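You operate a simulated robot arm through the tools that you are given. There is no shell and no other tool.

You are at the controls of a simulated robot arm. One attempt, no reset.

TASK
Run the rise check on the cup in the holder and put it in the tray that the display names.
Fine: set the time from the blue card before you press RUN; press CLEAR when the cup is in its tray. Set down upright: white cup.

Only the result counts: the job must be done as asked and must still hold three seconds after the hand-in. Knocking over, shifting, dropping, spilling or breaking anything else fails it.

THE ROBOT
A 7-joint arm with a two-finger parallel gripper, fixed in place. Base frame: the origin is at the foot of the arm, x ahead of it, y to its left, z up; the work surface is at about z = 0.82. Units: m, rad, N and s.
With the tool pointing down near the work surface it reaches from about 0.3 to 0.7 m from the base axis. Its first joint turns from -1.152 to 1.152 rad. Payload 1.57 kg.
The TCP is the grasp point between the finger pads, 0.03 m short of the fingertips. In the tool frame z runs along the fingers and y along their closing line. Largest opening 0.11 m; finger width 0.024, thickness 0.012; the body of the gripper, 0.048 by 0.112 m, starts 0.078 m behind the TCP.
Orientation is that of the tool frame in the base frame, as a unit quaternion [w, x, y, z]. With the fingers straight down and closing along the base's y, the tool's x points along the base's -x, its y along +y and its z along -z.

THE INTERFACE
- The arm moves only by the tool arm_command. Its argument "increments" is a list of rows, each a list of 7 numbers: the turn, a rotation vector about the base's x, y, z in rad, then the shift along the base's x, y, z in m, then the closure in counts, from 0 (fully open) to 255 (shut). In form: [[ax, ay, az, dx, dy, dz, grip], ...]. A call has 1 to 20 rows; each row is the pose to reach, as a shift and turn from the pose commanded when the call began. A row lasts 0.2 s, in which the tool goes at most 0.05 m and 0.15 rad; a call with a longer step from one row to the next is refused whole, and so is a gripper value outside its range. A pose out of reach is approached as far as the arm can. The call stops where the force on the tool passes 40 N (or 10 N more than at its start, if that is more) or the arm is blocked; 0.2 s more then pass. Each finger travels about 0.108 m/s and halts on what it meets, pressing with about 38 N; the grip force reading is that of the motor and also rises with nothing between the fingers. The clock runs only during rows and for 0.2 s after the last one: add rows that repeat a pose to give the fingers time. It gives the time, the measured TCP pose, the force on the tool (base axes), the opening and the grip force at its end, in the units of the frame above (readings bear some noise), with the torque about the TCP (base axes, N m) and any sound that the robot's microphone picked up.
- Cameras (640 x 400 px; columns grow to the right, rows downward): "scene" is fixed at [0.175, -0.4039, 1.3946]; the picture's right is [0.66, -0.75, 0.00], its down [-0.50, -0.44, -0.75] and it looks along [0.56, 0.49, -0.66] (base axes); focal length 317 px, centre (320, 200). "wrist" rides on the gripper at [0.07, 0.016, -0.141] in the tool frame; the picture's right is [-0.23, 0.97, 0.00], its down [-0.86, -0.20, -0.48] and it looks along [-0.47, -0.11, 0.88] (tool axes); focal length 222 px, centre (320, 200). There is no depth. A picture from a camera that has moved, and an enlarged one, comes with that camera's place and axes in the base frame and with its lens.
- snapshot(camera): a new picture of that camera. It takes no simulated time.
- inspect(camera, box): a new picture of the part [left, top, right, bottom] of that camera's present view, enlarged. It takes no simulated time.
- sign_off(): hands the job in; it is judged then, once.

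Places have to be worked out from the pictures, the camera data and where the tool is seen. Open the gripper and draw the arm clear of the work before you hand the job in, unless the task says otherwise.

The tools are called after ">>>" as name(argument=value, ...) on one line, values as JSON. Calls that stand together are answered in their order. arm_command: Moves the arm, as the interface text tells. Its arguments: {"type":"object","properties":{"increments":{"type":"array","items":{"type":"array","items":{"type":"number"}}}},"required":["increments"]} The other tools are called the same way: snapshot (camera) takes a picture; inspect (camera, box) takes an enlarged picture of a part of a camera's view; sign_off () hands the job in.

At the start:

```text
time_s: 0.0
eef_pos: [0.4657, -0.0301, 1.1252]
orientation: [0.0, 0.001, 1.0, 0.001]
force: [-0.4, -0.1, -0.2]
torque: [-0.01, 0.02, -0.03]
gripper_width: 0.1098
grip_force: 0.1
```

scene: 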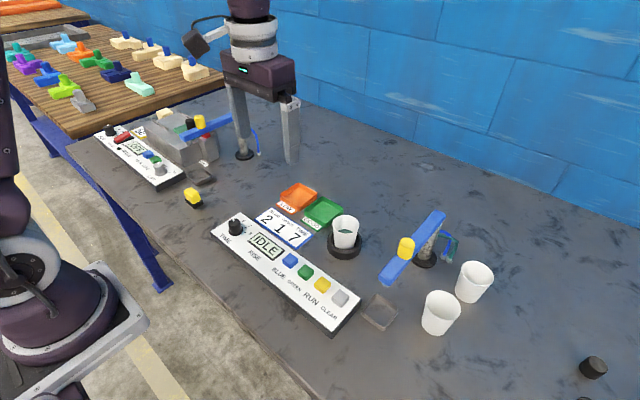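
wrist: 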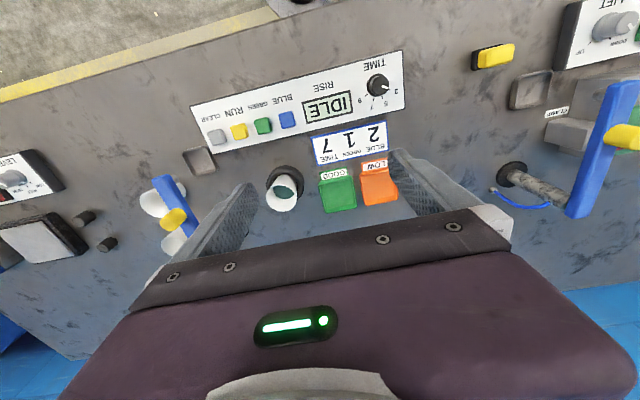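

I'll start by looking closely at the panel, the card, the cup and the trays in both cameras.

>>> inspect(camera="scene", box=[200, 170, 380, 340])

>>> inspect(camera="wrist", box=[180, 40, 420, 220])

>>> inspect(camera="wrist", box=[290, 60, 410, 140])

>>> inspect(camera="wrist", box=[300, 115, 400, 215])

```text
2.35 times, centred on (290, 255) of scene
camera zoom: at [0.175, -0.4039, 1.3946], right [0.66, -0.75, 0.0], down [-0.5, -0.44, -0.75], along [0.56, 0.49, -0.66], focal length 747 px, centre (391, 71)
```

zoom: 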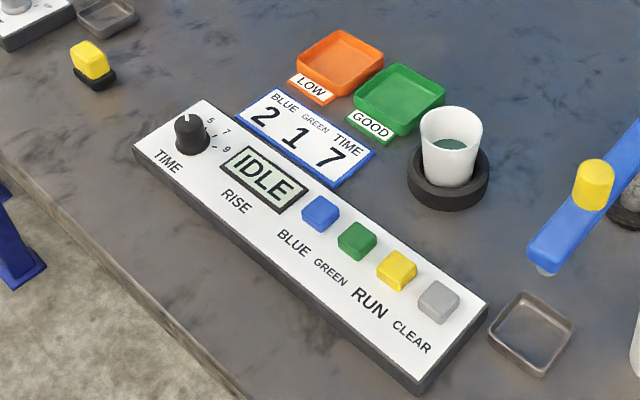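

```text
2.22 times, centred on (300, 130) of wrist
camera zoom: at [0.3969, -0.0132, 1.2661], right [0.23, 0.97, 0.0], down [0.86, -0.2, 0.48], along [0.47, -0.11, -0.88], focal length 494 px, centre (364, 356)
```

zoom: 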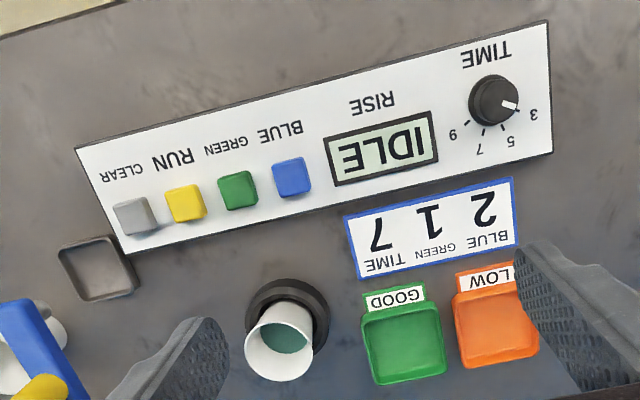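

```text
5.00 times, centred on (350, 100) of wrist
camera zoom: at [0.3969, -0.0132, 1.2661], right [0.23, 0.97, 0.0], down [0.86, -0.2, 0.48], along [0.47, -0.11, -0.88], focal length 1111 px, centre (170, 700)
```

zoom: 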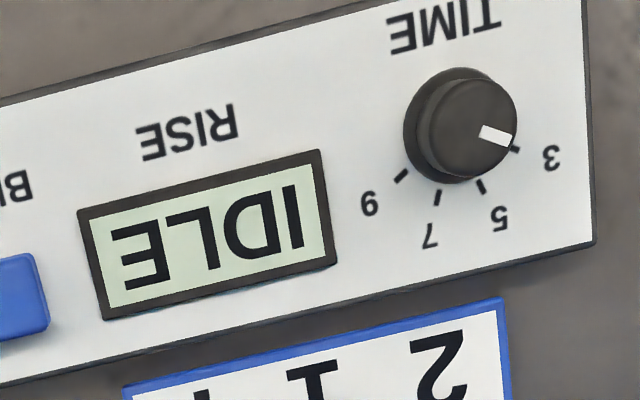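

```text
4.00 times, centred on (350, 165) of wrist
camera zoom: at [0.3969, -0.0132, 1.2661], right [0.23, 0.97, 0.0], down [0.86, -0.2, 0.48], along [0.47, -0.11, -0.88], focal length 888 px, centre (200, 340)
```

zoom: 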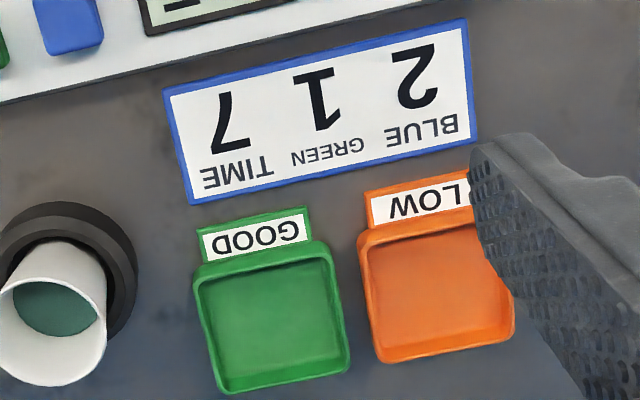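

The card reads BLUE 2, GREEN 1, TIME 7, and the dial seems to be at 3. Before acting I'll check the rest of the scene for other cards or panels.

>>> inspect(camera="scene", box=[85, 95, 265, 215])

>>> inspect(camera="scene", box=[340, 190, 620, 390])

>>> inspect(camera="wrist", box=[0, 130, 240, 280])

>>> inspect(camera="wrist", box=[440, 0, 640, 230])

>>> inspect(camera="scene", box=[225, 205, 285, 265])

>>> inspect(camera="scene", box=[310, 200, 380, 270])

```text
3.33 times, centred on (175, 155) of scene
camera zoom: at [0.175, -0.4039, 1.3946], right [0.66, -0.75, 0.0], down [-0.5, -0.44, -0.75], along [0.56, 0.49, -0.66], focal length 1058 px, centre (803, 350)
```

zoom: 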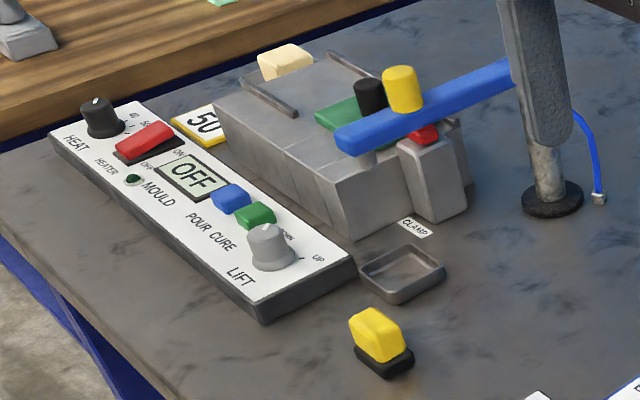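

```text
2.00 times, centred on (480, 290) of scene
camera zoom: at [0.175, -0.4039, 1.3946], right [0.66, -0.75, 0.0], down [-0.5, -0.44, -0.75], along [0.56, 0.49, -0.66], focal length 635 px, centre (0, 20)
```

zoom: 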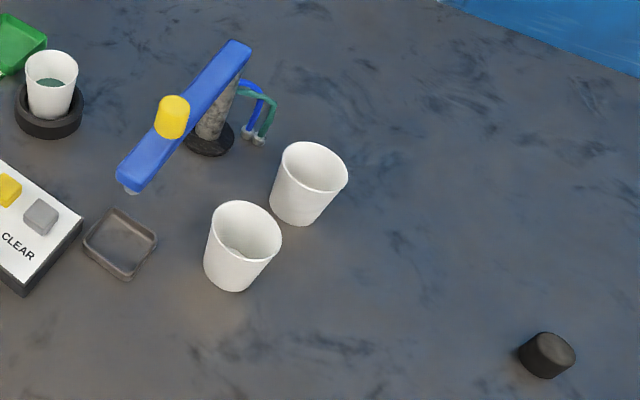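

```text
2.67 times, centred on (120, 205) of wrist
camera zoom: at [0.3969, -0.0132, 1.2661], right [0.23, 0.97, 0.0], down [0.86, -0.2, 0.48], along [0.47, -0.11, -0.88], focal length 592 px, centre (853, 187)
```

zoom: 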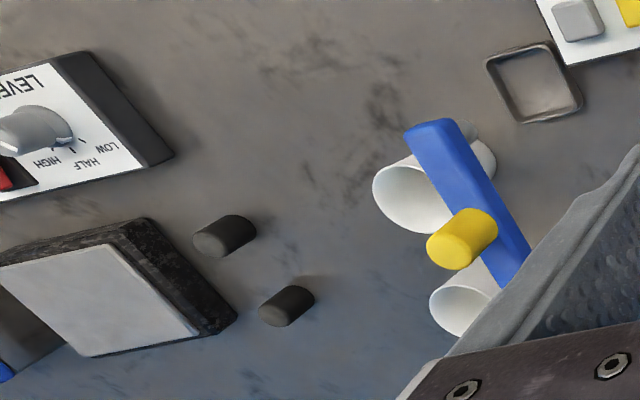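

```text
1.74 times, centred on (540, 115) of wrist
camera zoom: at [0.3969, -0.0132, 1.2661], right [0.23, 0.97, 0.0], down [0.86, -0.2, 0.48], along [0.47, -0.11, -0.88], focal length 386 px, centre (-63, 348)
```

zoom: 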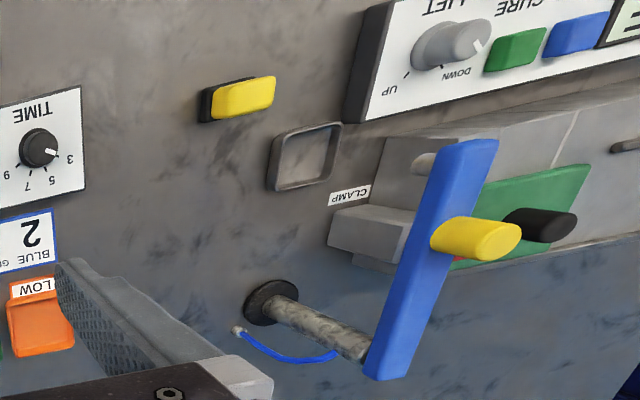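

```text
6.67 times, centred on (255, 235) of scene
camera zoom: at [0.175, -0.4039, 1.3946], right [0.66, -0.75, 0.0], down [-0.5, -0.44, -0.75], along [0.56, 0.49, -0.66], focal length 2115 px, centre (753, -33)
```

zoom: 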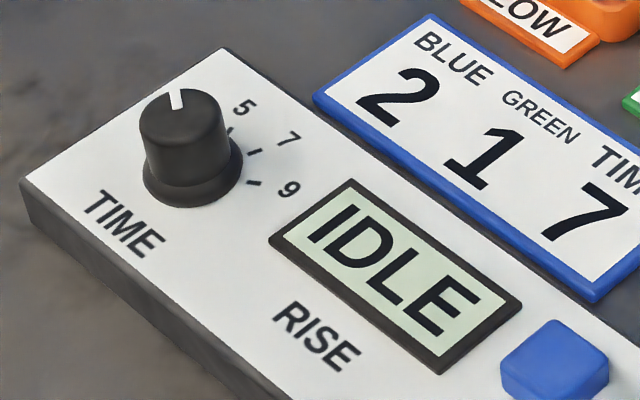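

```text
5.71 times, centred on (345, 235) of scene
camera zoom: at [0.175, -0.4039, 1.3946], right [0.66, -0.75, 0.0], down [-0.5, -0.44, -0.75], along [0.56, 0.49, -0.66], focal length 1813 px, centre (177, 0)
```

zoom: 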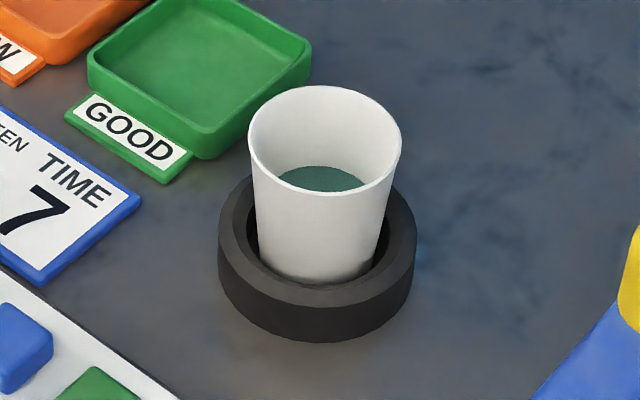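

The teal liquid shows the cup is already dosed, so what remains is dial to 7, RUN, read the result, move the cup and CLEAR. From both cameras I put the dial axis near (0.4285, 0.077) with its top at about z 0.878, ticks 3/5/7/9 at about +60/+20/-20/-60° and the pointer at 3. I'll move above the dial, yawed +40°, for a closer look.

>>> arm_command(increments=[[0, 0, 0.0875, -0.0047, 0.0134, -0.015, 0], [0, 0, 0.175, -0.0093, 0.0268, -0.03, 0], [0, 0, 0.2625, -0.014, 0.0402, -0.045, 0], [0, 0, 0.35, -0.0186, 0.0535, -0.06, 0], [0, 0, 0.4375, -0.0233, 0.0669, -0.075, 0], [0, 0, 0.525, -0.0279, 0.0803, -0.09, 0], [0, 0, 0.6125, -0.0326, 0.0937, -0.105, 0], [0, 0, 0.698, -0.0372, 0.1071, -0.1252, 0], [0, 0, 0.698, -0.0372, 0.1071, -0.1252, 0]])

```text
time_s: 2.0
eef_pos: [0.4272, 0.0782, 0.9996]
orientation: [0.0, -0.343, 0.939, 0.0]
force: [0.7, -0.3, -0.1]
torque: [0.01, 0.05, 0.02]
gripper_width: 0.11
grip_force: 0.0
```

The arm is over the dial at z 1.0 with yaw +40°. I'll look through the wrist camera to check the knob's position.

>>> snapshot(camera="wrist")

>>> inspect(camera="wrist", box=[260, 120, 380, 200])

>>> snapshot(camera="scene")

```text
taken
camera wrist: at [0.3637, 0.0458, 1.1405], right [-0.45, 0.89, 0.0], down [0.78, 0.4, 0.48], along [0.43, 0.22, -0.88], focal length 222 px, centre (320, 200)
```

wrist: 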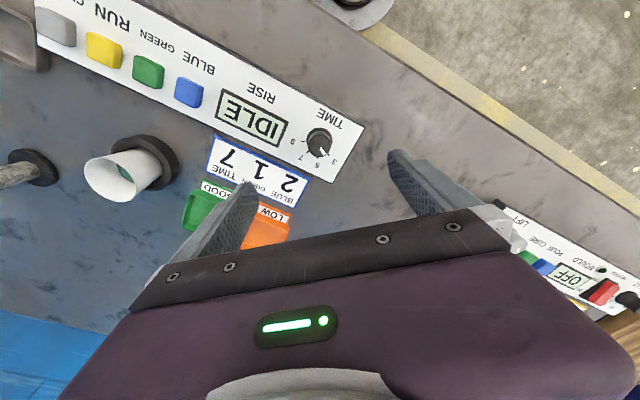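

```text
5.00 times, centred on (320, 160) of wrist
camera zoom: at [0.3637, 0.0458, 1.1405], right [-0.45, 0.89, 0.0], down [0.78, 0.4, 0.48], along [0.43, 0.22, -0.88], focal length 1111 px, centre (320, 400)
```

zoom: 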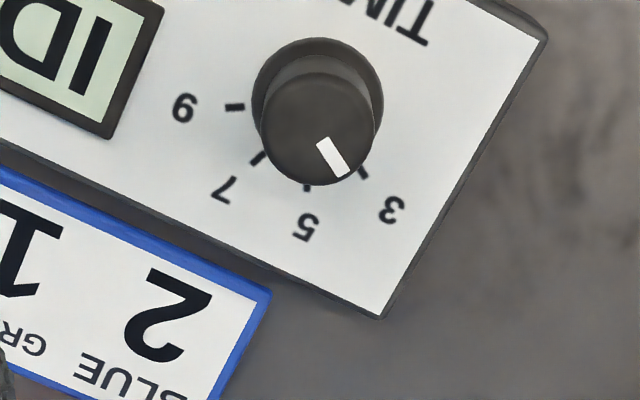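

```text
taken
```

scene: 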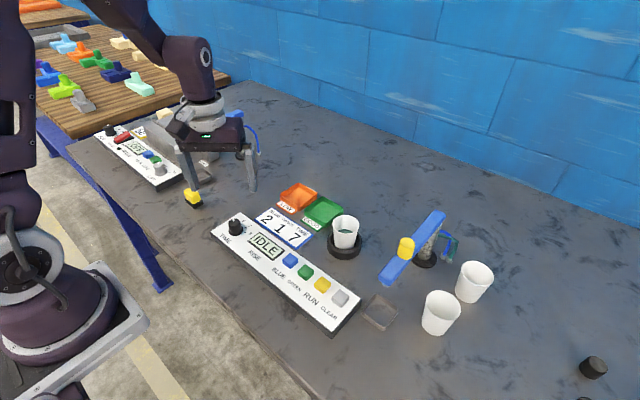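

The knob axis comes out at about (0.4275, 0.0773), about 27 mm across, with its top at z 0.877 and the panel at z 0.847. I'll descend with the fingers open until the tips are at about z 0.859, above the flare.

>>> arm_command(increments=[[0, 0, 0, -0.0005, 0.0, -0.02, 0], [0, 0, 0, -0.0005, 0.0, -0.045, 0], [0, 0, 0, -0.0005, 0.0, -0.07, 0], [0, 0, 0, -0.0005, 0.0, -0.09, 0], [0, 0, 0, -0.0005, 0.0, -0.102, 0], [0, 0, 0, -0.0005, 0.0, -0.11, 0], [0, 0, 0, -0.0005, 0.0, -0.11, 0]])

```text
time_s: 3.6
eef_pos: [0.4297, 0.0784, 0.8882]
orientation: [-0.001, -0.342, 0.94, 0.0]
force: [-0.5, -0.3, -0.6]
torque: [-0.01, 0.01, 0.01]
gripper_width: 0.1098
grip_force: 0.0
```

The descent was free of contact and the TCP is at z 0.888. I'll check the knob sits between the fingers before closing.

>>> snapshot(camera="wrist")

>>> inspect(camera="scene", box=[180, 140, 320, 270])

```text
taken
camera wrist: at [0.3651, 0.0458, 1.0302], right [-0.45, 0.89, 0.0], down [0.78, 0.4, 0.48], along [0.43, 0.22, -0.88], focal length 222 px, centre (320, 200)
```

wrist: 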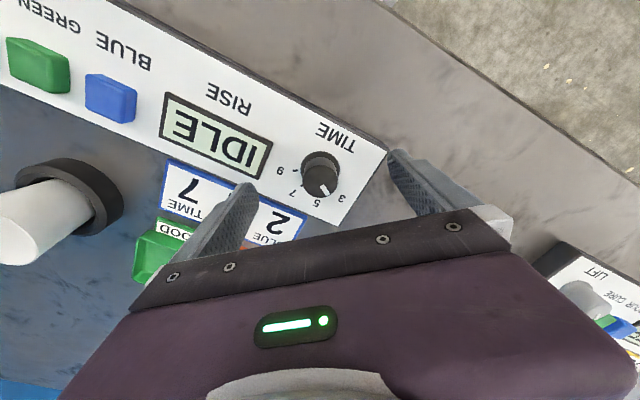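

```text
3.08 times, centred on (250, 205) of scene
camera zoom: at [0.175, -0.4039, 1.3946], right [0.66, -0.75, 0.0], down [-0.5, -0.44, -0.75], along [0.56, 0.49, -0.66], focal length 976 px, centre (535, 185)
```

zoom: 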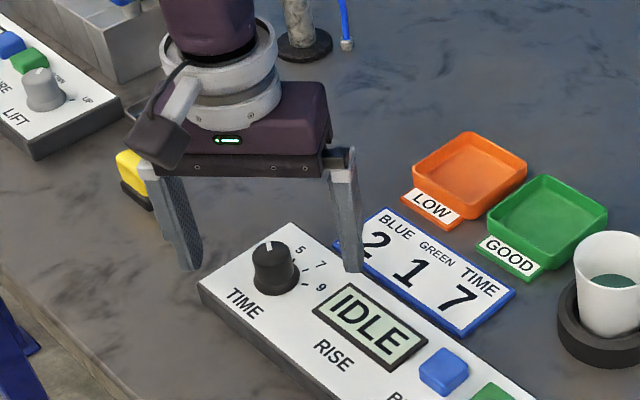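

The knob lies midway between the fingers. I'll close on it and read the width.

>>> arm_command(increments=[[0, 0, 0, 0, 0, 0, 100], [0, 0, 0, 0, 0, 0, 200], [0, 0, 0, 0, 0, 0, 255], [0, 0, 0, 0, 0, 0, 255], [0, 0, 0, 0, 0, 0, 255]])

```text
time_s: 4.8
eef_pos: [0.4284, 0.0789, 0.8885]
orientation: [0.0, -0.342, 0.94, 0.0]
force: [-4.6, 6.2, -0.5]
torque: [0.01, -0.18, -0.02]
gripper_width: 0.0277
grip_force: 37.6
```

The gripper holds the knob at width 27.7 mm. I'll turn it -80° about z, from 3 to 7, in small steps with a slight shift to ease the side load.

>>> arm_command(increments=[[0, 0, -0.05, -0.0003, 0.0004, 0, 255], [0, 0, -0.15, -0.0005, 0.0006, 0, 255], [0, 0, -0.27, -0.0005, 0.0006, 0, 255], [0, 0, -0.39, -0.0005, 0.0006, 0, 255], [0, 0, -0.51, -0.0005, 0.0006, 0, 255], [0, 0, -0.63, -0.0005, 0.0006, 0, 255], [0, 0, -0.75, -0.0005, 0.0006, 0, 255], [0, 0, -0.87, -0.0005, 0.0006, 0, 255], [0, 0, -0.99, -0.0005, 0.0006, 0, 255], [0, 0, -1.11, -0.0005, 0.0006, 0, 255], [0, 0, -1.23, -0.0005, 0.0006, 0, 255], [0, 0, -1.33, -0.0005, 0.0006, 0, 255], [0, 0, -1.396, -0.0005, 0.0006, 0, 255], [0, 0, -1.396, -0.0005, 0.0006, 0, 255]])

>>> snapshot(camera="wrist")

>>> inspect(camera="scene", box=[200, 190, 300, 270])

```text
time_s: 7.8
eef_pos: [0.4281, 0.0771, 0.8913]
orientation: [0.0, 0.344, 0.939, 0.0]
force: [6.5, -25.8, 4.1]
torque: [-1.02, -0.14, 0.0]
gripper_width: 0.0275
grip_force: 37.8
```

```text
taken
camera wrist: at [0.3856, 0.1346, 1.0308], right [0.8, 0.6, 0.0], down [0.53, -0.7, 0.48], along [0.29, -0.38, -0.88], focal length 222 px, centre (320, 200)
```

wrist: 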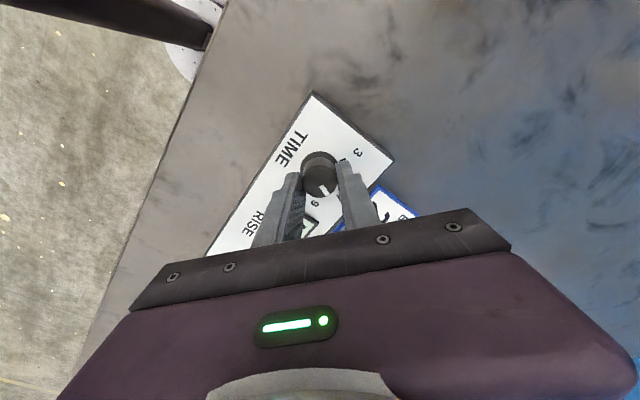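

```text
5.00 times, centred on (250, 230) of scene
camera zoom: at [0.1751, -0.4045, 1.3944], right [0.66, -0.75, 0.0], down [-0.5, -0.44, -0.75], along [0.56, 0.49, -0.66], focal length 1586 px, centre (670, 50)
```

zoom: 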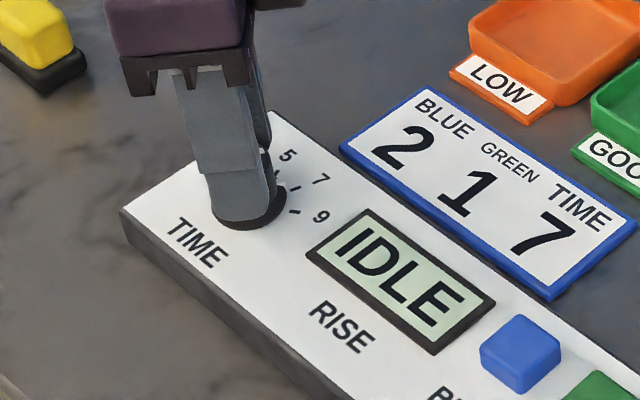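

The turn reached -40° yaw with some side load. I'll zoom in on the pointer before releasing.

>>> inspect(camera="wrist", box=[270, 130, 370, 210])

```text
5.00 times, centred on (320, 170) of wrist
camera zoom: at [0.3856, 0.1346, 1.0308], right [0.8, 0.6, 0.0], down [0.53, -0.7, 0.48], along [0.29, -0.38, -0.88], focal length 1111 px, centre (320, 350)
```

zoom: 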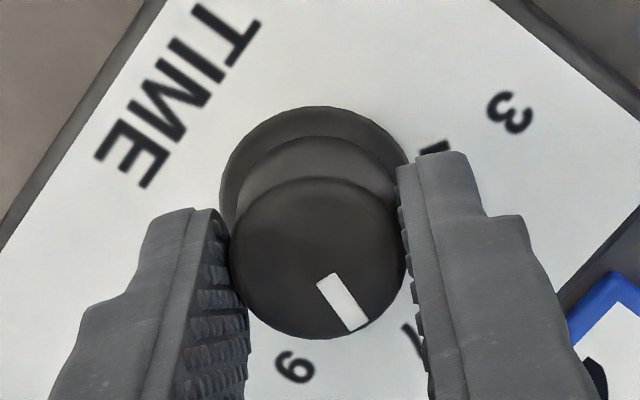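

The pointer now lies at about -19° in the base frame, which is the 7 tick. I'll ease the side load slightly, then open the fingers.

>>> arm_command(increments=[[0, 0, 0, 0, -0.0007, 0, 255], [0, 0, 0, 0, -0.0012, 0, 255]])

```text
time_s: 8.4
eef_pos: [0.4293, 0.077, 0.8894]
orientation: [0.001, 0.342, 0.94, 0.001]
force: [8.1, -14.5, 0.8]
torque: [-1.12, -0.67, 0.01]
gripper_width: 0.0276
grip_force: 38.1
```

The load is lower now, so I'll open the fingers partway and rise straight up.

>>> arm_command(increments=[[0, 0, 0, 0.0005, -0.0005, 0, 180], [0, 0, 0, 0.0005, -0.0005, 0, 120], [0, 0, 0, 0.0005, -0.0005, 0, 100], [0, 0, 0, 0.0005, -0.0005, 0.015, 100], [0, 0, 0, 0.0005, -0.0005, 0.04, 100], [0, 0, 0, 0.0005, -0.0005, 0.075, 100], [0, 0, 0, 0.0005, -0.0005, 0.09, 100]])

>>> snapshot(camera="wrist")

>>> inspect(camera="wrist", box=[270, 120, 370, 200])

>>> inspect(camera="scene", box=[200, 190, 300, 270])

```text
time_s: 10.0
eef_pos: [0.429, 0.076, 0.9772]
orientation: [0.001, 0.342, 0.94, 0.001]
force: [-0.2, 0.4, 0.5]
torque: [0.0, -0.02, 0.02]
gripper_width: 0.0668
grip_force: 0.0
```

```text
taken
camera wrist: at [0.3869, 0.1344, 1.1193], right [0.8, 0.6, 0.0], down [0.53, -0.7, 0.48], along [0.29, -0.38, -0.88], focal length 222 px, centre (320, 200)
```

wrist: 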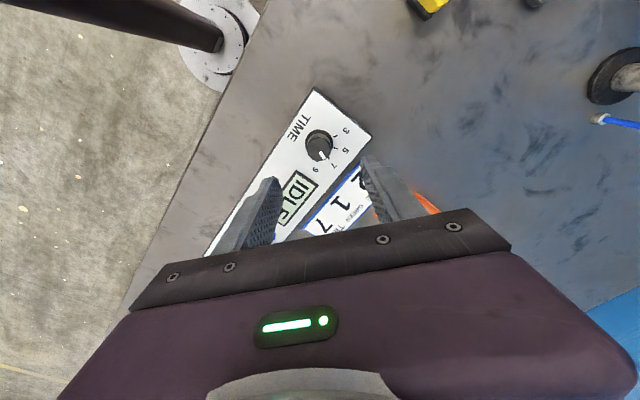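

```text
5.00 times, centred on (320, 160) of wrist
camera zoom: at [0.3869, 0.1344, 1.1193], right [0.8, 0.6, 0.0], down [0.53, -0.7, 0.48], along [0.29, -0.38, -0.88], focal length 1111 px, centre (320, 400)
```

zoom: 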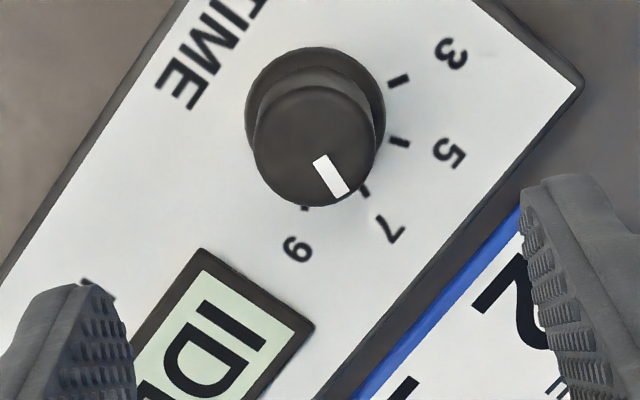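

```text
5.00 times, centred on (250, 230) of scene
camera zoom: at [0.175, -0.4039, 1.3946], right [0.66, -0.75, 0.0], down [-0.5, -0.44, -0.75], along [0.56, 0.49, -0.66], focal length 1586 px, centre (670, 50)
```

zoom: 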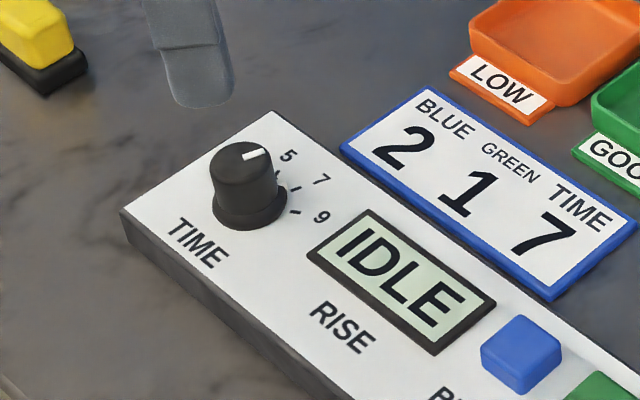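

The pointer reads 7 from both views. Next I'll close the fingers and move above the RUN button, estimated at (0.4447, -0.172), with yaw back to 0.

>>> arm_command(increments=[[0, 0, 0.0873, 0.002, -0.031, 0, 150], [0, 0, 0.1745, 0.004, -0.062, 0, 200], [0, 0, 0.2618, 0.006, -0.093, 0, 255], [0, 0, 0.349, 0.008, -0.124, 0, 255], [0, 0, 0.4363, 0.01, -0.155, 0, 255], [0, 0, 0.5236, 0.0125, -0.186, 0, 255], [0, 0, 0.6109, 0.015, -0.217, 0, 255], [0, 0, 0.698, 0.0167, -0.2479, 0, 255], [0, 0, 0.698, 0.0167, -0.2479, 0, 255]])

>>> snapshot(camera="wrist")

>>> inspect(camera="wrist", box=[250, 110, 390, 210])

>>> inspect(camera="scene", box=[270, 200, 390, 340])

```text
time_s: 12.0
eef_pos: [0.4454, -0.1721, 0.9804]
orientation: [0.0, -0.001, 1.0, 0.0]
force: [-0.3, 0.2, 0.3]
torque: [-0.05, 0.0, 0.05]
gripper_width: 0.0
grip_force: 21.4
```

```text
taken
camera wrist: at [0.3751, -0.1563, 1.1205], right [0.23, 0.97, 0.0], down [0.86, -0.2, 0.48], along [0.47, -0.11, -0.88], focal length 222 px, centre (320, 200)
```

wrist: 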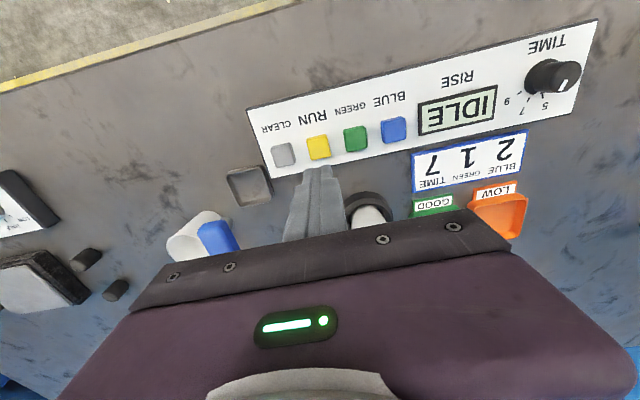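

```text
4.00 times, centred on (320, 160) of wrist
camera zoom: at [0.3751, -0.1563, 1.1205], right [0.23, 0.97, 0.0], down [0.86, -0.2, 0.48], along [0.47, -0.11, -0.88], focal length 888 px, centre (320, 360)
```

zoom: 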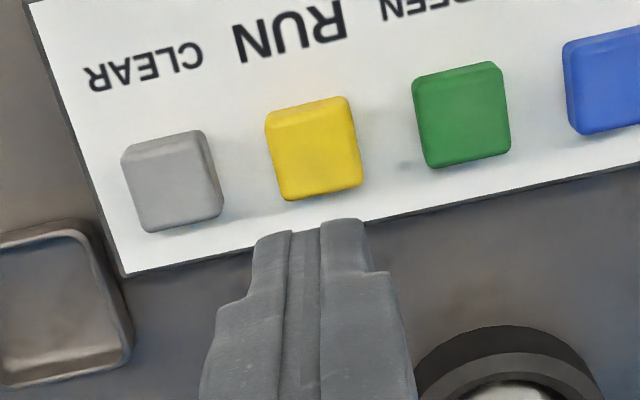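

```text
2.86 times, centred on (330, 270) of scene
camera zoom: at [0.175, -0.4039, 1.3946], right [0.66, -0.75, 0.0], down [-0.5, -0.44, -0.75], along [0.56, 0.49, -0.66], focal length 906 px, centre (291, 0)
```

zoom: 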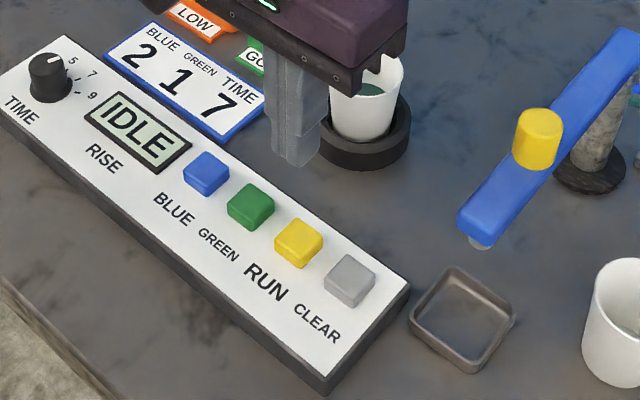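

RUN's top centre works out to about (0.4447, -0.1743, 0.864). I'll shift slightly and come down to just above it.

>>> arm_command(increments=[[0, 0, 0, 0, -0.002, -0.02, 255], [0, 0, 0, 0, -0.002, -0.045, 255], [0, 0, 0, 0, -0.002, -0.065, 255], [0, 0, 0, 0, -0.002, -0.076, 255], [0, 0, 0, 0, -0.002, -0.079, 255], [0, 0, 0, 0, -0.002, -0.079, 255]])

>>> inspect(camera="scene", box=[270, 200, 390, 340])

>>> inspect(camera="wrist", box=[250, 110, 390, 210])

```text
time_s: 13.4
eef_pos: [0.4457, -0.1748, 0.8996]
orientation: [0.0, 0.001, 1.0, 0.0]
force: [-0.1, 0.9, 0.1]
torque: [0.0, 0.01, 0.01]
gripper_width: 0.0
grip_force: 21.4
```

```text
2.86 times, centred on (330, 270) of scene
camera zoom: at [0.175, -0.4039, 1.3946], right [0.66, -0.75, 0.0], down [-0.5, -0.44, -0.75], along [0.56, 0.49, -0.66], focal length 906 px, centre (291, 0)
```

zoom: 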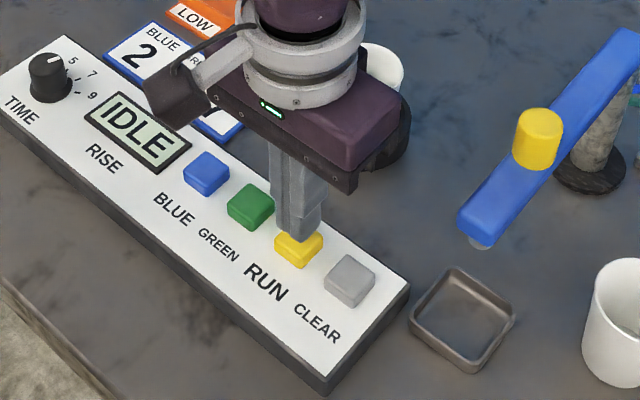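

```text
4.00 times, centred on (320, 160) of wrist
camera zoom: at [0.3758, -0.1582, 1.0411], right [0.23, 0.97, 0.0], down [0.86, -0.2, 0.48], along [0.47, -0.11, -0.88], focal length 888 px, centre (320, 360)
```

zoom: 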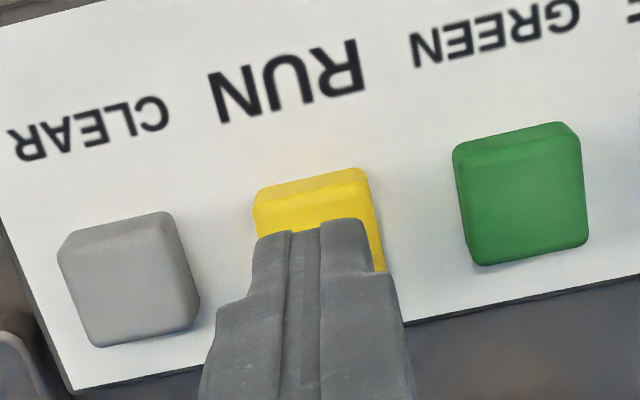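

The closed fingertips are centred just above RUN with no contact yet. I'll press down slowly in 1 mm steps and read the force.

>>> arm_command(increments=[[0, 0, 0, 0, 0, -0.002, 255], [0, 0, 0, 0, 0, -0.004, 255], [0, 0, 0, 0, 0, -0.006, 255], [0, 0, 0, 0, 0, -0.007, 255], [0, 0, 0, 0, 0, -0.008, 255]])

>>> inspect(camera="scene", box=[230, 200, 390, 340])

```text
time_s: 14.6
eef_pos: [0.445, -0.1734, 0.893]
orientation: [0.0, -0.001, 1.0, 0.0]
force: [1.5, 0.5, 0.2]
torque: [0.02, 0.03, -0.03]
gripper_width: 0.0
grip_force: 21.4
```

```text
2.86 times, centred on (310, 270) of scene
camera zoom: at [0.175, -0.4039, 1.3946], right [0.66, -0.75, 0.0], down [-0.5, -0.44, -0.75], along [0.56, 0.49, -0.66], focal length 906 px, centre (349, 0)
```

zoom: 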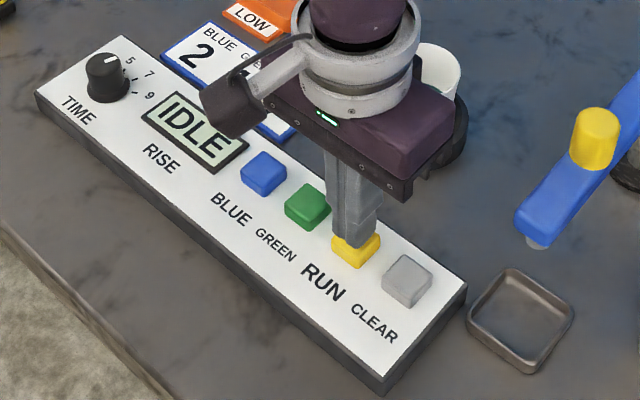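

There's still no contact with the tips at z 0.863, so I'll continue down in 1 mm steps.

>>> arm_command(increments=[[0, 0, 0, 0, 0, -0.001, 255], [0, 0, 0, 0, 0, -0.002, 255], [0, 0, 0, 0, 0, -0.003, 255], [0, 0, 0, 0, 0, -0.004, 255]])

>>> inspect(camera="scene", box=[230, 200, 390, 340])

```text
time_s: 15.6
eef_pos: [0.4453, -0.1735, 0.8902]
orientation: [0.0, 0.0, 1.0, 0.0]
force: [0.5, -0.6, 0.0]
torque: [-0.03, 0.03, 0.0]
gripper_width: 0.0002
grip_force: 21.4
```

```text
2.86 times, centred on (310, 270) of scene
camera zoom: at [0.175, -0.4039, 1.3946], right [0.66, -0.75, 0.0], down [-0.5, -0.44, -0.75], along [0.56, 0.49, -0.66], focal length 906 px, centre (349, 0)
```

zoom: 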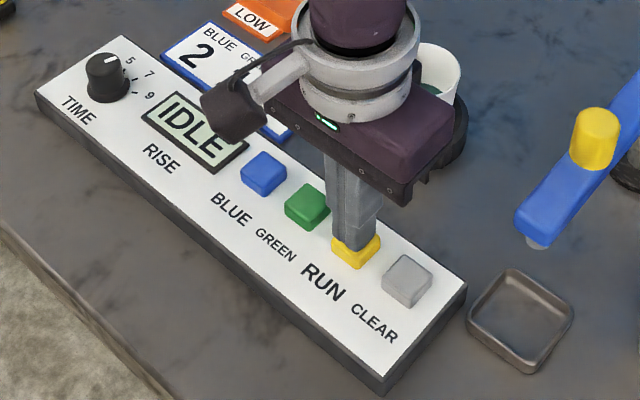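

Still no force with the tips at about z 0.860. I'll go on in 1 mm steps.

>>> arm_command(increments=[[0, 0, 0, 0, 0, -0.001, 255], [0, 0, 0, 0, 0, -0.002, 255], [0, 0, 0, 0, 0, -0.003, 255]])

>>> inspect(camera="scene", box=[230, 200, 390, 340])

```text
time_s: 16.4
eef_pos: [0.4446, -0.1735, 0.8851]
orientation: [-0.001, 0.0, 1.0, 0.0]
force: [1.0, -0.4, 1.9]
torque: [-0.01, 0.01, 0.01]
gripper_width: 0.0001
grip_force: 21.1
heard: click
```

```text
2.86 times, centred on (310, 270) of scene
camera zoom: at [0.175, -0.4039, 1.3946], right [0.66, -0.75, 0.0], down [-0.5, -0.44, -0.75], along [0.56, 0.49, -0.66], focal length 906 px, centre (349, 0)
```

zoom: 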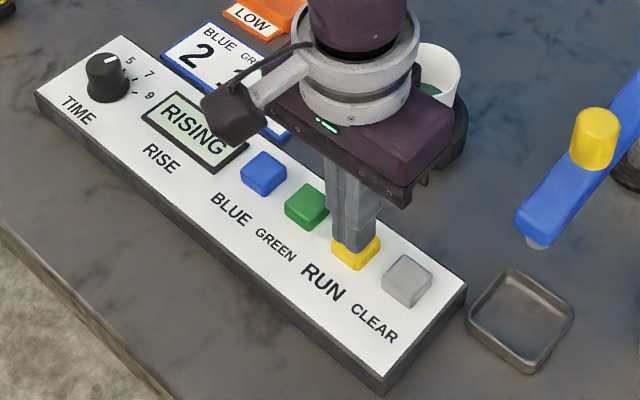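

A click was heard and the display reads RISING. I'll lift straight up, then move over toward the cup with the fingers opening while the check runs.

>>> arm_command(increments=[[0, 0, 0, 0, 0, 0.02, 255], [0, 0, 0, 0, 0, 0.055, 255], [0, 0, 0, 0, 0, 0.1, 255], [0, 0, 0, 0.01, 0.005, 0.135, 255], [0, 0, 0, 0.04, 0.015, 0.154, 200], [0, 0, 0, 0.07, 0.026, 0.154, 100], [0, 0, 0, 0.1, 0.037, 0.154, 50], [0, 0, 0, 0.1263, 0.0473, 0.154, 50], [0, 0, 0, 0.1263, 0.0473, 0.154, 50]])

>>> snapshot(camera="wrist")

>>> snapshot(camera="scene")

>>> inspect(camera="wrist", box=[260, 110, 380, 200])

```text
time_s: 18.4
eef_pos: [0.5715, -0.1253, 1.041]
orientation: [0.0, 0.0, 1.0, 0.0]
force: [-0.2, 0.6, 0.2]
torque: [0.0, -0.03, 0.02]
gripper_width: 0.0885
grip_force: 0.0
```

```text
taken
camera wrist: at [0.5024, -0.1096, 1.181], right [0.23, 0.97, 0.0], down [0.86, -0.2, 0.48], along [0.47, -0.11, -0.88], focal length 222 px, centre (320, 200)
```

wrist: 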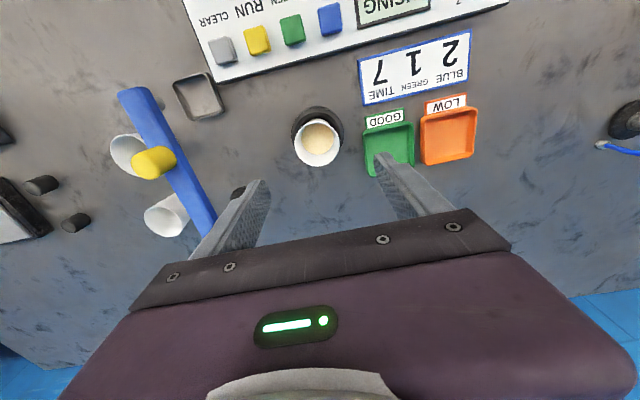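

```text
taken
```

scene: 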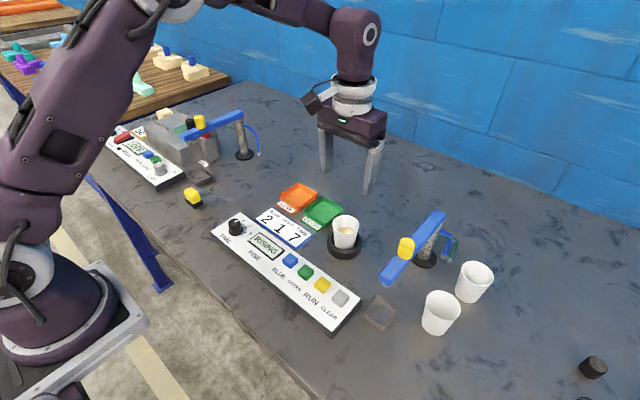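

```text
4.44 times, centred on (320, 155) of wrist
camera zoom: at [0.5024, -0.1096, 1.181], right [0.23, 0.97, 0.0], down [0.86, -0.2, 0.48], along [0.47, -0.11, -0.88], focal length 987 px, centre (320, 400)
```

zoom: 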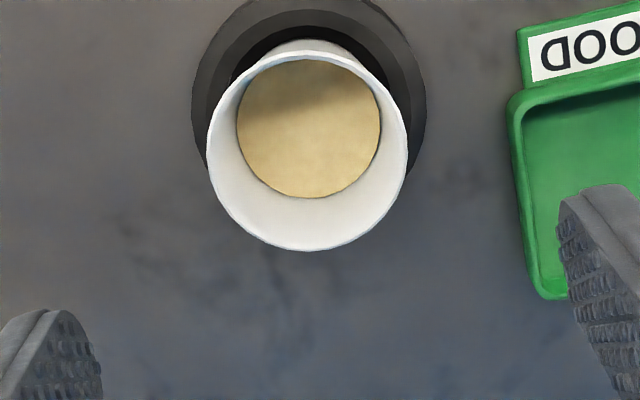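

The display says RISING and foam is coming up in the cup, whose axis I put at about (0.573, -0.130) with the rim at z 0.90. I'll hold still here while the time runs.

>>> arm_command(increments=[[0, 0, 0, 0.001, -0.0037, 0, 50], [0, 0, 0, 0.001, -0.0037, 0, 50], [0, 0, 0, 0.001, -0.0037, 0, 50], [0, 0, 0, 0.001, -0.0037, 0, 50], [0, 0, 0, 0.001, -0.0037, 0, 50], [0, 0, 0, 0.001, -0.0037, 0, 50], [0, 0, 0, 0.001, -0.0037, 0, 50], [0, 0, 0, 0.001, -0.0037, 0, 50], [0, 0, 0, 0.001, -0.0037, 0, 50], [0, 0, 0, 0.001, -0.0037, 0, 50], [0, 0, 0, 0.001, -0.0037, 0, 50], [0, 0, 0, 0.001, -0.0037, 0, 50], [0, 0, 0, 0.001, -0.0037, 0, 50], [0, 0, 0, 0.001, -0.0037, 0, 50], [0, 0, 0, 0.001, -0.0037, 0, 50], [0, 0, 0, 0.001, -0.0037, 0, 50], [0, 0, 0, 0.001, -0.0037, 0, 50], [0, 0, 0, 0.001, -0.0037, 0, 50], [0, 0, 0, 0.001, -0.0037, 0, 50], [0, 0, 0, 0.001, -0.0037, 0, 50]])

>>> inspect(camera="scene", box=[220, 190, 380, 290])

```text
time_s: 22.6
eef_pos: [0.5728, -0.1295, 1.041]
orientation: [0.0, 0.0, 1.0, 0.001]
force: [1.4, 0.6, -1.5]
torque: [-0.02, 0.0, -0.03]
gripper_width: 0.0885
grip_force: 0.0
```

```text
4.00 times, centred on (300, 240) of scene
camera zoom: at [0.175, -0.4039, 1.3946], right [0.66, -0.75, 0.0], down [-0.5, -0.44, -0.75], along [0.56, 0.49, -0.66], focal length 1269 px, centre (400, 40)
```

zoom: 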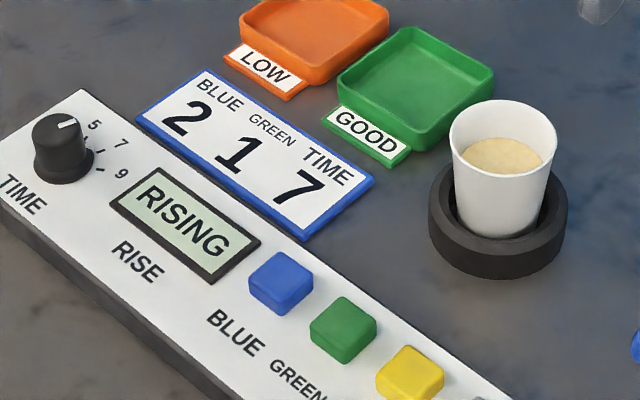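

It still reads RISING at 22.6 s. I'll wait a little longer.

>>> arm_command(increments=[[0, 0, 0, 0, 0, 0, 50], [0, 0, 0, 0, 0, 0, 50], [0, 0, 0, 0, 0, 0, 50], [0, 0, 0, 0, 0, 0, 50], [0, 0, 0, 0, 0, 0, 50], [0, 0, 0, 0, 0, 0, 50], [0, 0, 0, 0, 0, 0, 50], [0, 0, 0, 0, 0, 0, 50]])

>>> inspect(camera="scene", box=[220, 190, 380, 290])

```text
time_s: 24.4
eef_pos: [0.5728, -0.1308, 1.0405]
orientation: [-0.001, 0.0, 1.0, 0.0]
force: [0.2, -0.4, 0.1]
torque: [0.0, 0.01, 0.0]
gripper_width: 0.0883
grip_force: 0.1
```

```text
4.00 times, centred on (300, 240) of scene
camera zoom: at [0.175, -0.4039, 1.3946], right [0.66, -0.75, 0.0], down [-0.5, -0.44, -0.75], along [0.56, 0.49, -0.66], focal length 1269 px, centre (400, 40)
```

zoom: 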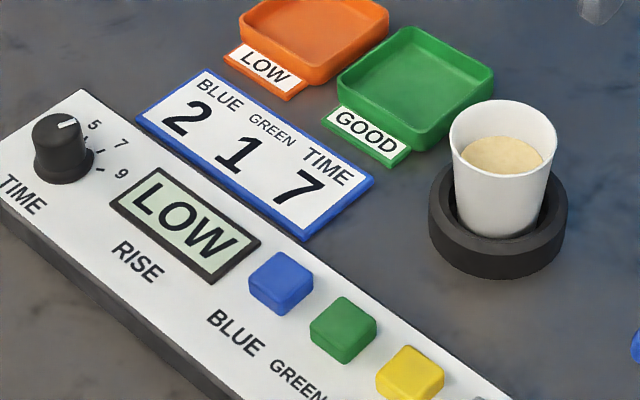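

The display now reads LOW, so the cup goes in the orange LOW tray. I'll re-measure the cup and both trays from the wrist camera before grasping.

>>> inspect(camera="wrist", box=[260, 90, 380, 180])

>>> inspect(camera="wrist", box=[350, 80, 500, 190])

>>> inspect(camera="scene", box=[270, 175, 370, 265])

```text
4.44 times, centred on (320, 135) of wrist
camera zoom: at [0.503, -0.1136, 1.1813], right [0.23, 0.97, 0.0], down [0.86, -0.2, 0.48], along [0.47, -0.11, -0.88], focal length 987 px, centre (320, 489)
```

zoom: 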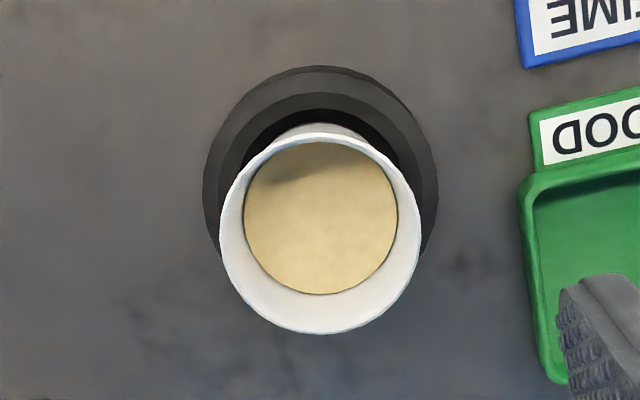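

```text
3.64 times, centred on (425, 135) of wrist
camera zoom: at [0.503, -0.1136, 1.1813], right [0.23, 0.97, 0.0], down [0.86, -0.2, 0.48], along [0.47, -0.11, -0.88], focal length 808 px, centre (-62, 436)
```

zoom: 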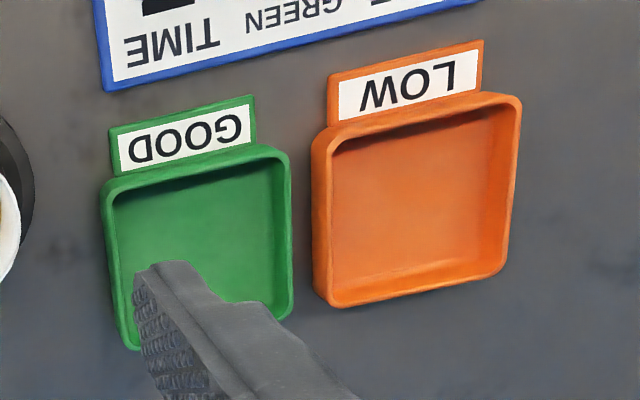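

```text
4.44 times, centred on (320, 220) of scene
camera zoom: at [0.175, -0.4039, 1.3946], right [0.66, -0.75, 0.0], down [-0.5, -0.44, -0.75], along [0.56, 0.49, -0.66], focal length 1410 px, centre (320, 111)
```

zoom: 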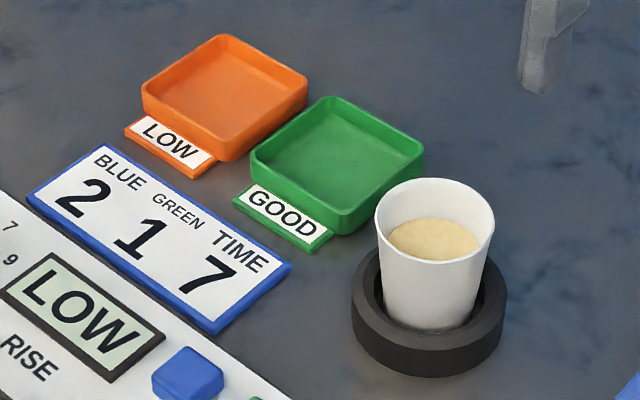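

The cup axis is about (0.5728, -0.130), rim z 0.90 and holder ring top about z 0.842. The LOW tray centre is about (0.623, 0.060). I'll descend around the cup with the fingers 88 mm apart and the tips staying about 1 cm above the ring.

>>> arm_command(increments=[[0, 0, 0, 0.0005, 0.0003, -0.02, 50], [0, 0, 0, 0.0005, 0.0003, -0.05, 50], [0, 0, 0, 0.0005, 0.0003, -0.08, 50], [0, 0, 0, 0.0005, 0.0003, -0.11, 50], [0, 0, 0, 0.0005, 0.0003, -0.135, 50], [0, 0, 0, 0.0005, 0.0003, -0.15, 50], [0, 0, 0, 0.0005, 0.0003, -0.158, 50], [0, 0, 0, 0.0005, 0.0003, -0.158, 50]])

>>> snapshot(camera="wrist")

>>> inspect(camera="scene", box=[280, 160, 420, 280])

```text
time_s: 26.2
eef_pos: [0.5723, -0.1276, 0.8812]
orientation: [0.0, 0.0, 1.0, 0.0]
force: [-0.3, 0.0, -0.1]
torque: [-0.01, 0.04, 0.04]
gripper_width: 0.0887
grip_force: 0.0
```

```text
taken
camera wrist: at [0.503, -0.113, 1.0229], right [0.23, 0.97, 0.0], down [0.85, -0.2, 0.48], along [0.47, -0.11, -0.88], focal length 222 px, centre (320, 200)
```

wrist: 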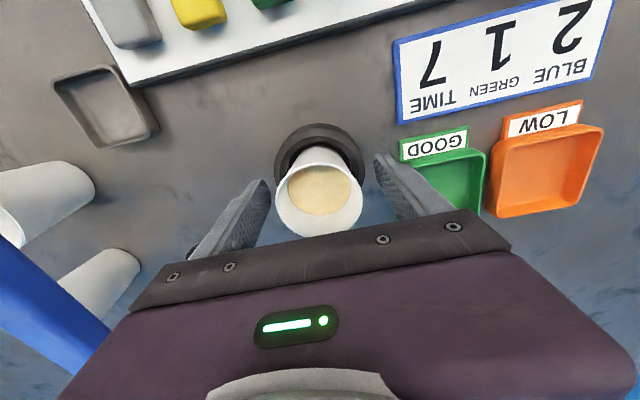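

```text
3.33 times, centred on (350, 220) of scene
camera zoom: at [0.175, -0.4039, 1.3946], right [0.66, -0.75, 0.0], down [-0.5, -0.44, -0.75], along [0.56, 0.49, -0.66], focal length 1058 px, centre (220, 133)
```

zoom: 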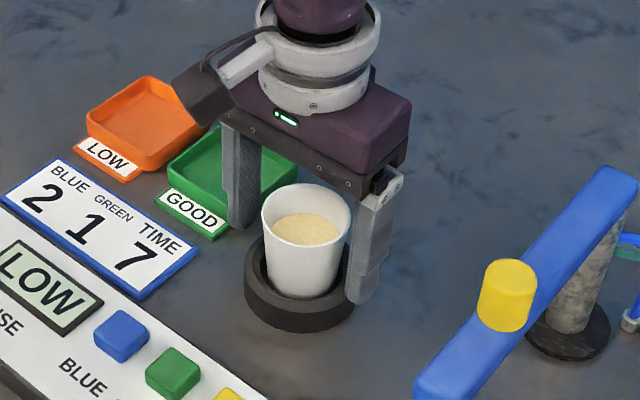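

The cup is centred between the fingers with clearance on both sides. I'll close gently to a limited closure first and check the width and force.

>>> arm_command(increments=[[0, 0, 0, 0, 0, 0, 90], [0, 0, 0, 0, 0, 0, 115], [0, 0, 0, 0, 0, 0, 130], [0, 0, 0, 0, 0, 0, 140], [0, 0, 0, 0, 0, 0, 140]])

```text
time_s: 27.4
eef_pos: [0.572, -0.1288, 0.8825]
orientation: [0.0, 0.0, 1.0, 0.001]
force: [-0.3, -0.2, -0.5]
torque: [-0.01, 0.03, 0.02]
gripper_width: 0.0571
grip_force: 37.8
```

The gripper holds the cup at width 57 mm and 38 N with little side force. I'll lift slowly by 2 cm and check.

>>> arm_command(increments=[[0, 0, 0, 0, 0, 0.003, 140], [0, 0, 0, 0, 0, 0.008, 140], [0, 0, 0, 0, 0, 0.014, 140], [0, 0, 0, 0, 0, 0.02, 140], [0, 0, 0, 0, 0, 0.02, 140]])

>>> inspect(camera="scene", box=[280, 160, 420, 280])

>>> snapshot(camera="wrist")

```text
time_s: 28.6
eef_pos: [0.5738, -0.1285, 0.9024]
orientation: [-0.001, 0.0, 1.0, -0.001]
force: [0.2, 0.3, -0.6]
torque: [-0.01, 0.01, -0.05]
gripper_width: 0.057
grip_force: 38.4
```

```text
3.33 times, centred on (350, 220) of scene
camera zoom: at [0.175, -0.4039, 1.3946], right [0.66, -0.75, 0.0], down [-0.5, -0.44, -0.75], along [0.56, 0.49, -0.66], focal length 1058 px, centre (220, 133)
```

zoom: 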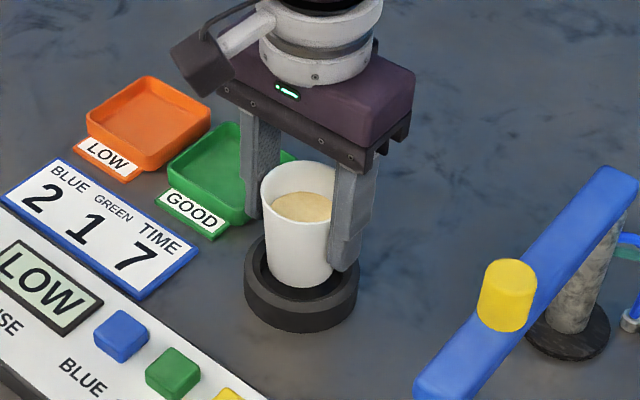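

```text
taken
camera wrist: at [0.5032, -0.1125, 1.043], right [0.23, 0.97, 0.0], down [0.86, -0.2, 0.48], along [0.47, -0.11, -0.88], focal length 222 px, centre (320, 200)
```

wrist: 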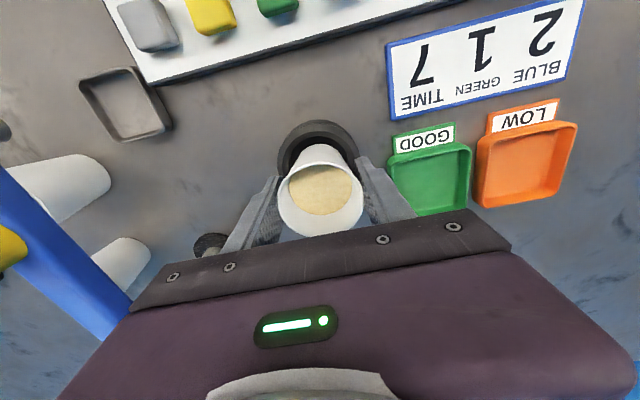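

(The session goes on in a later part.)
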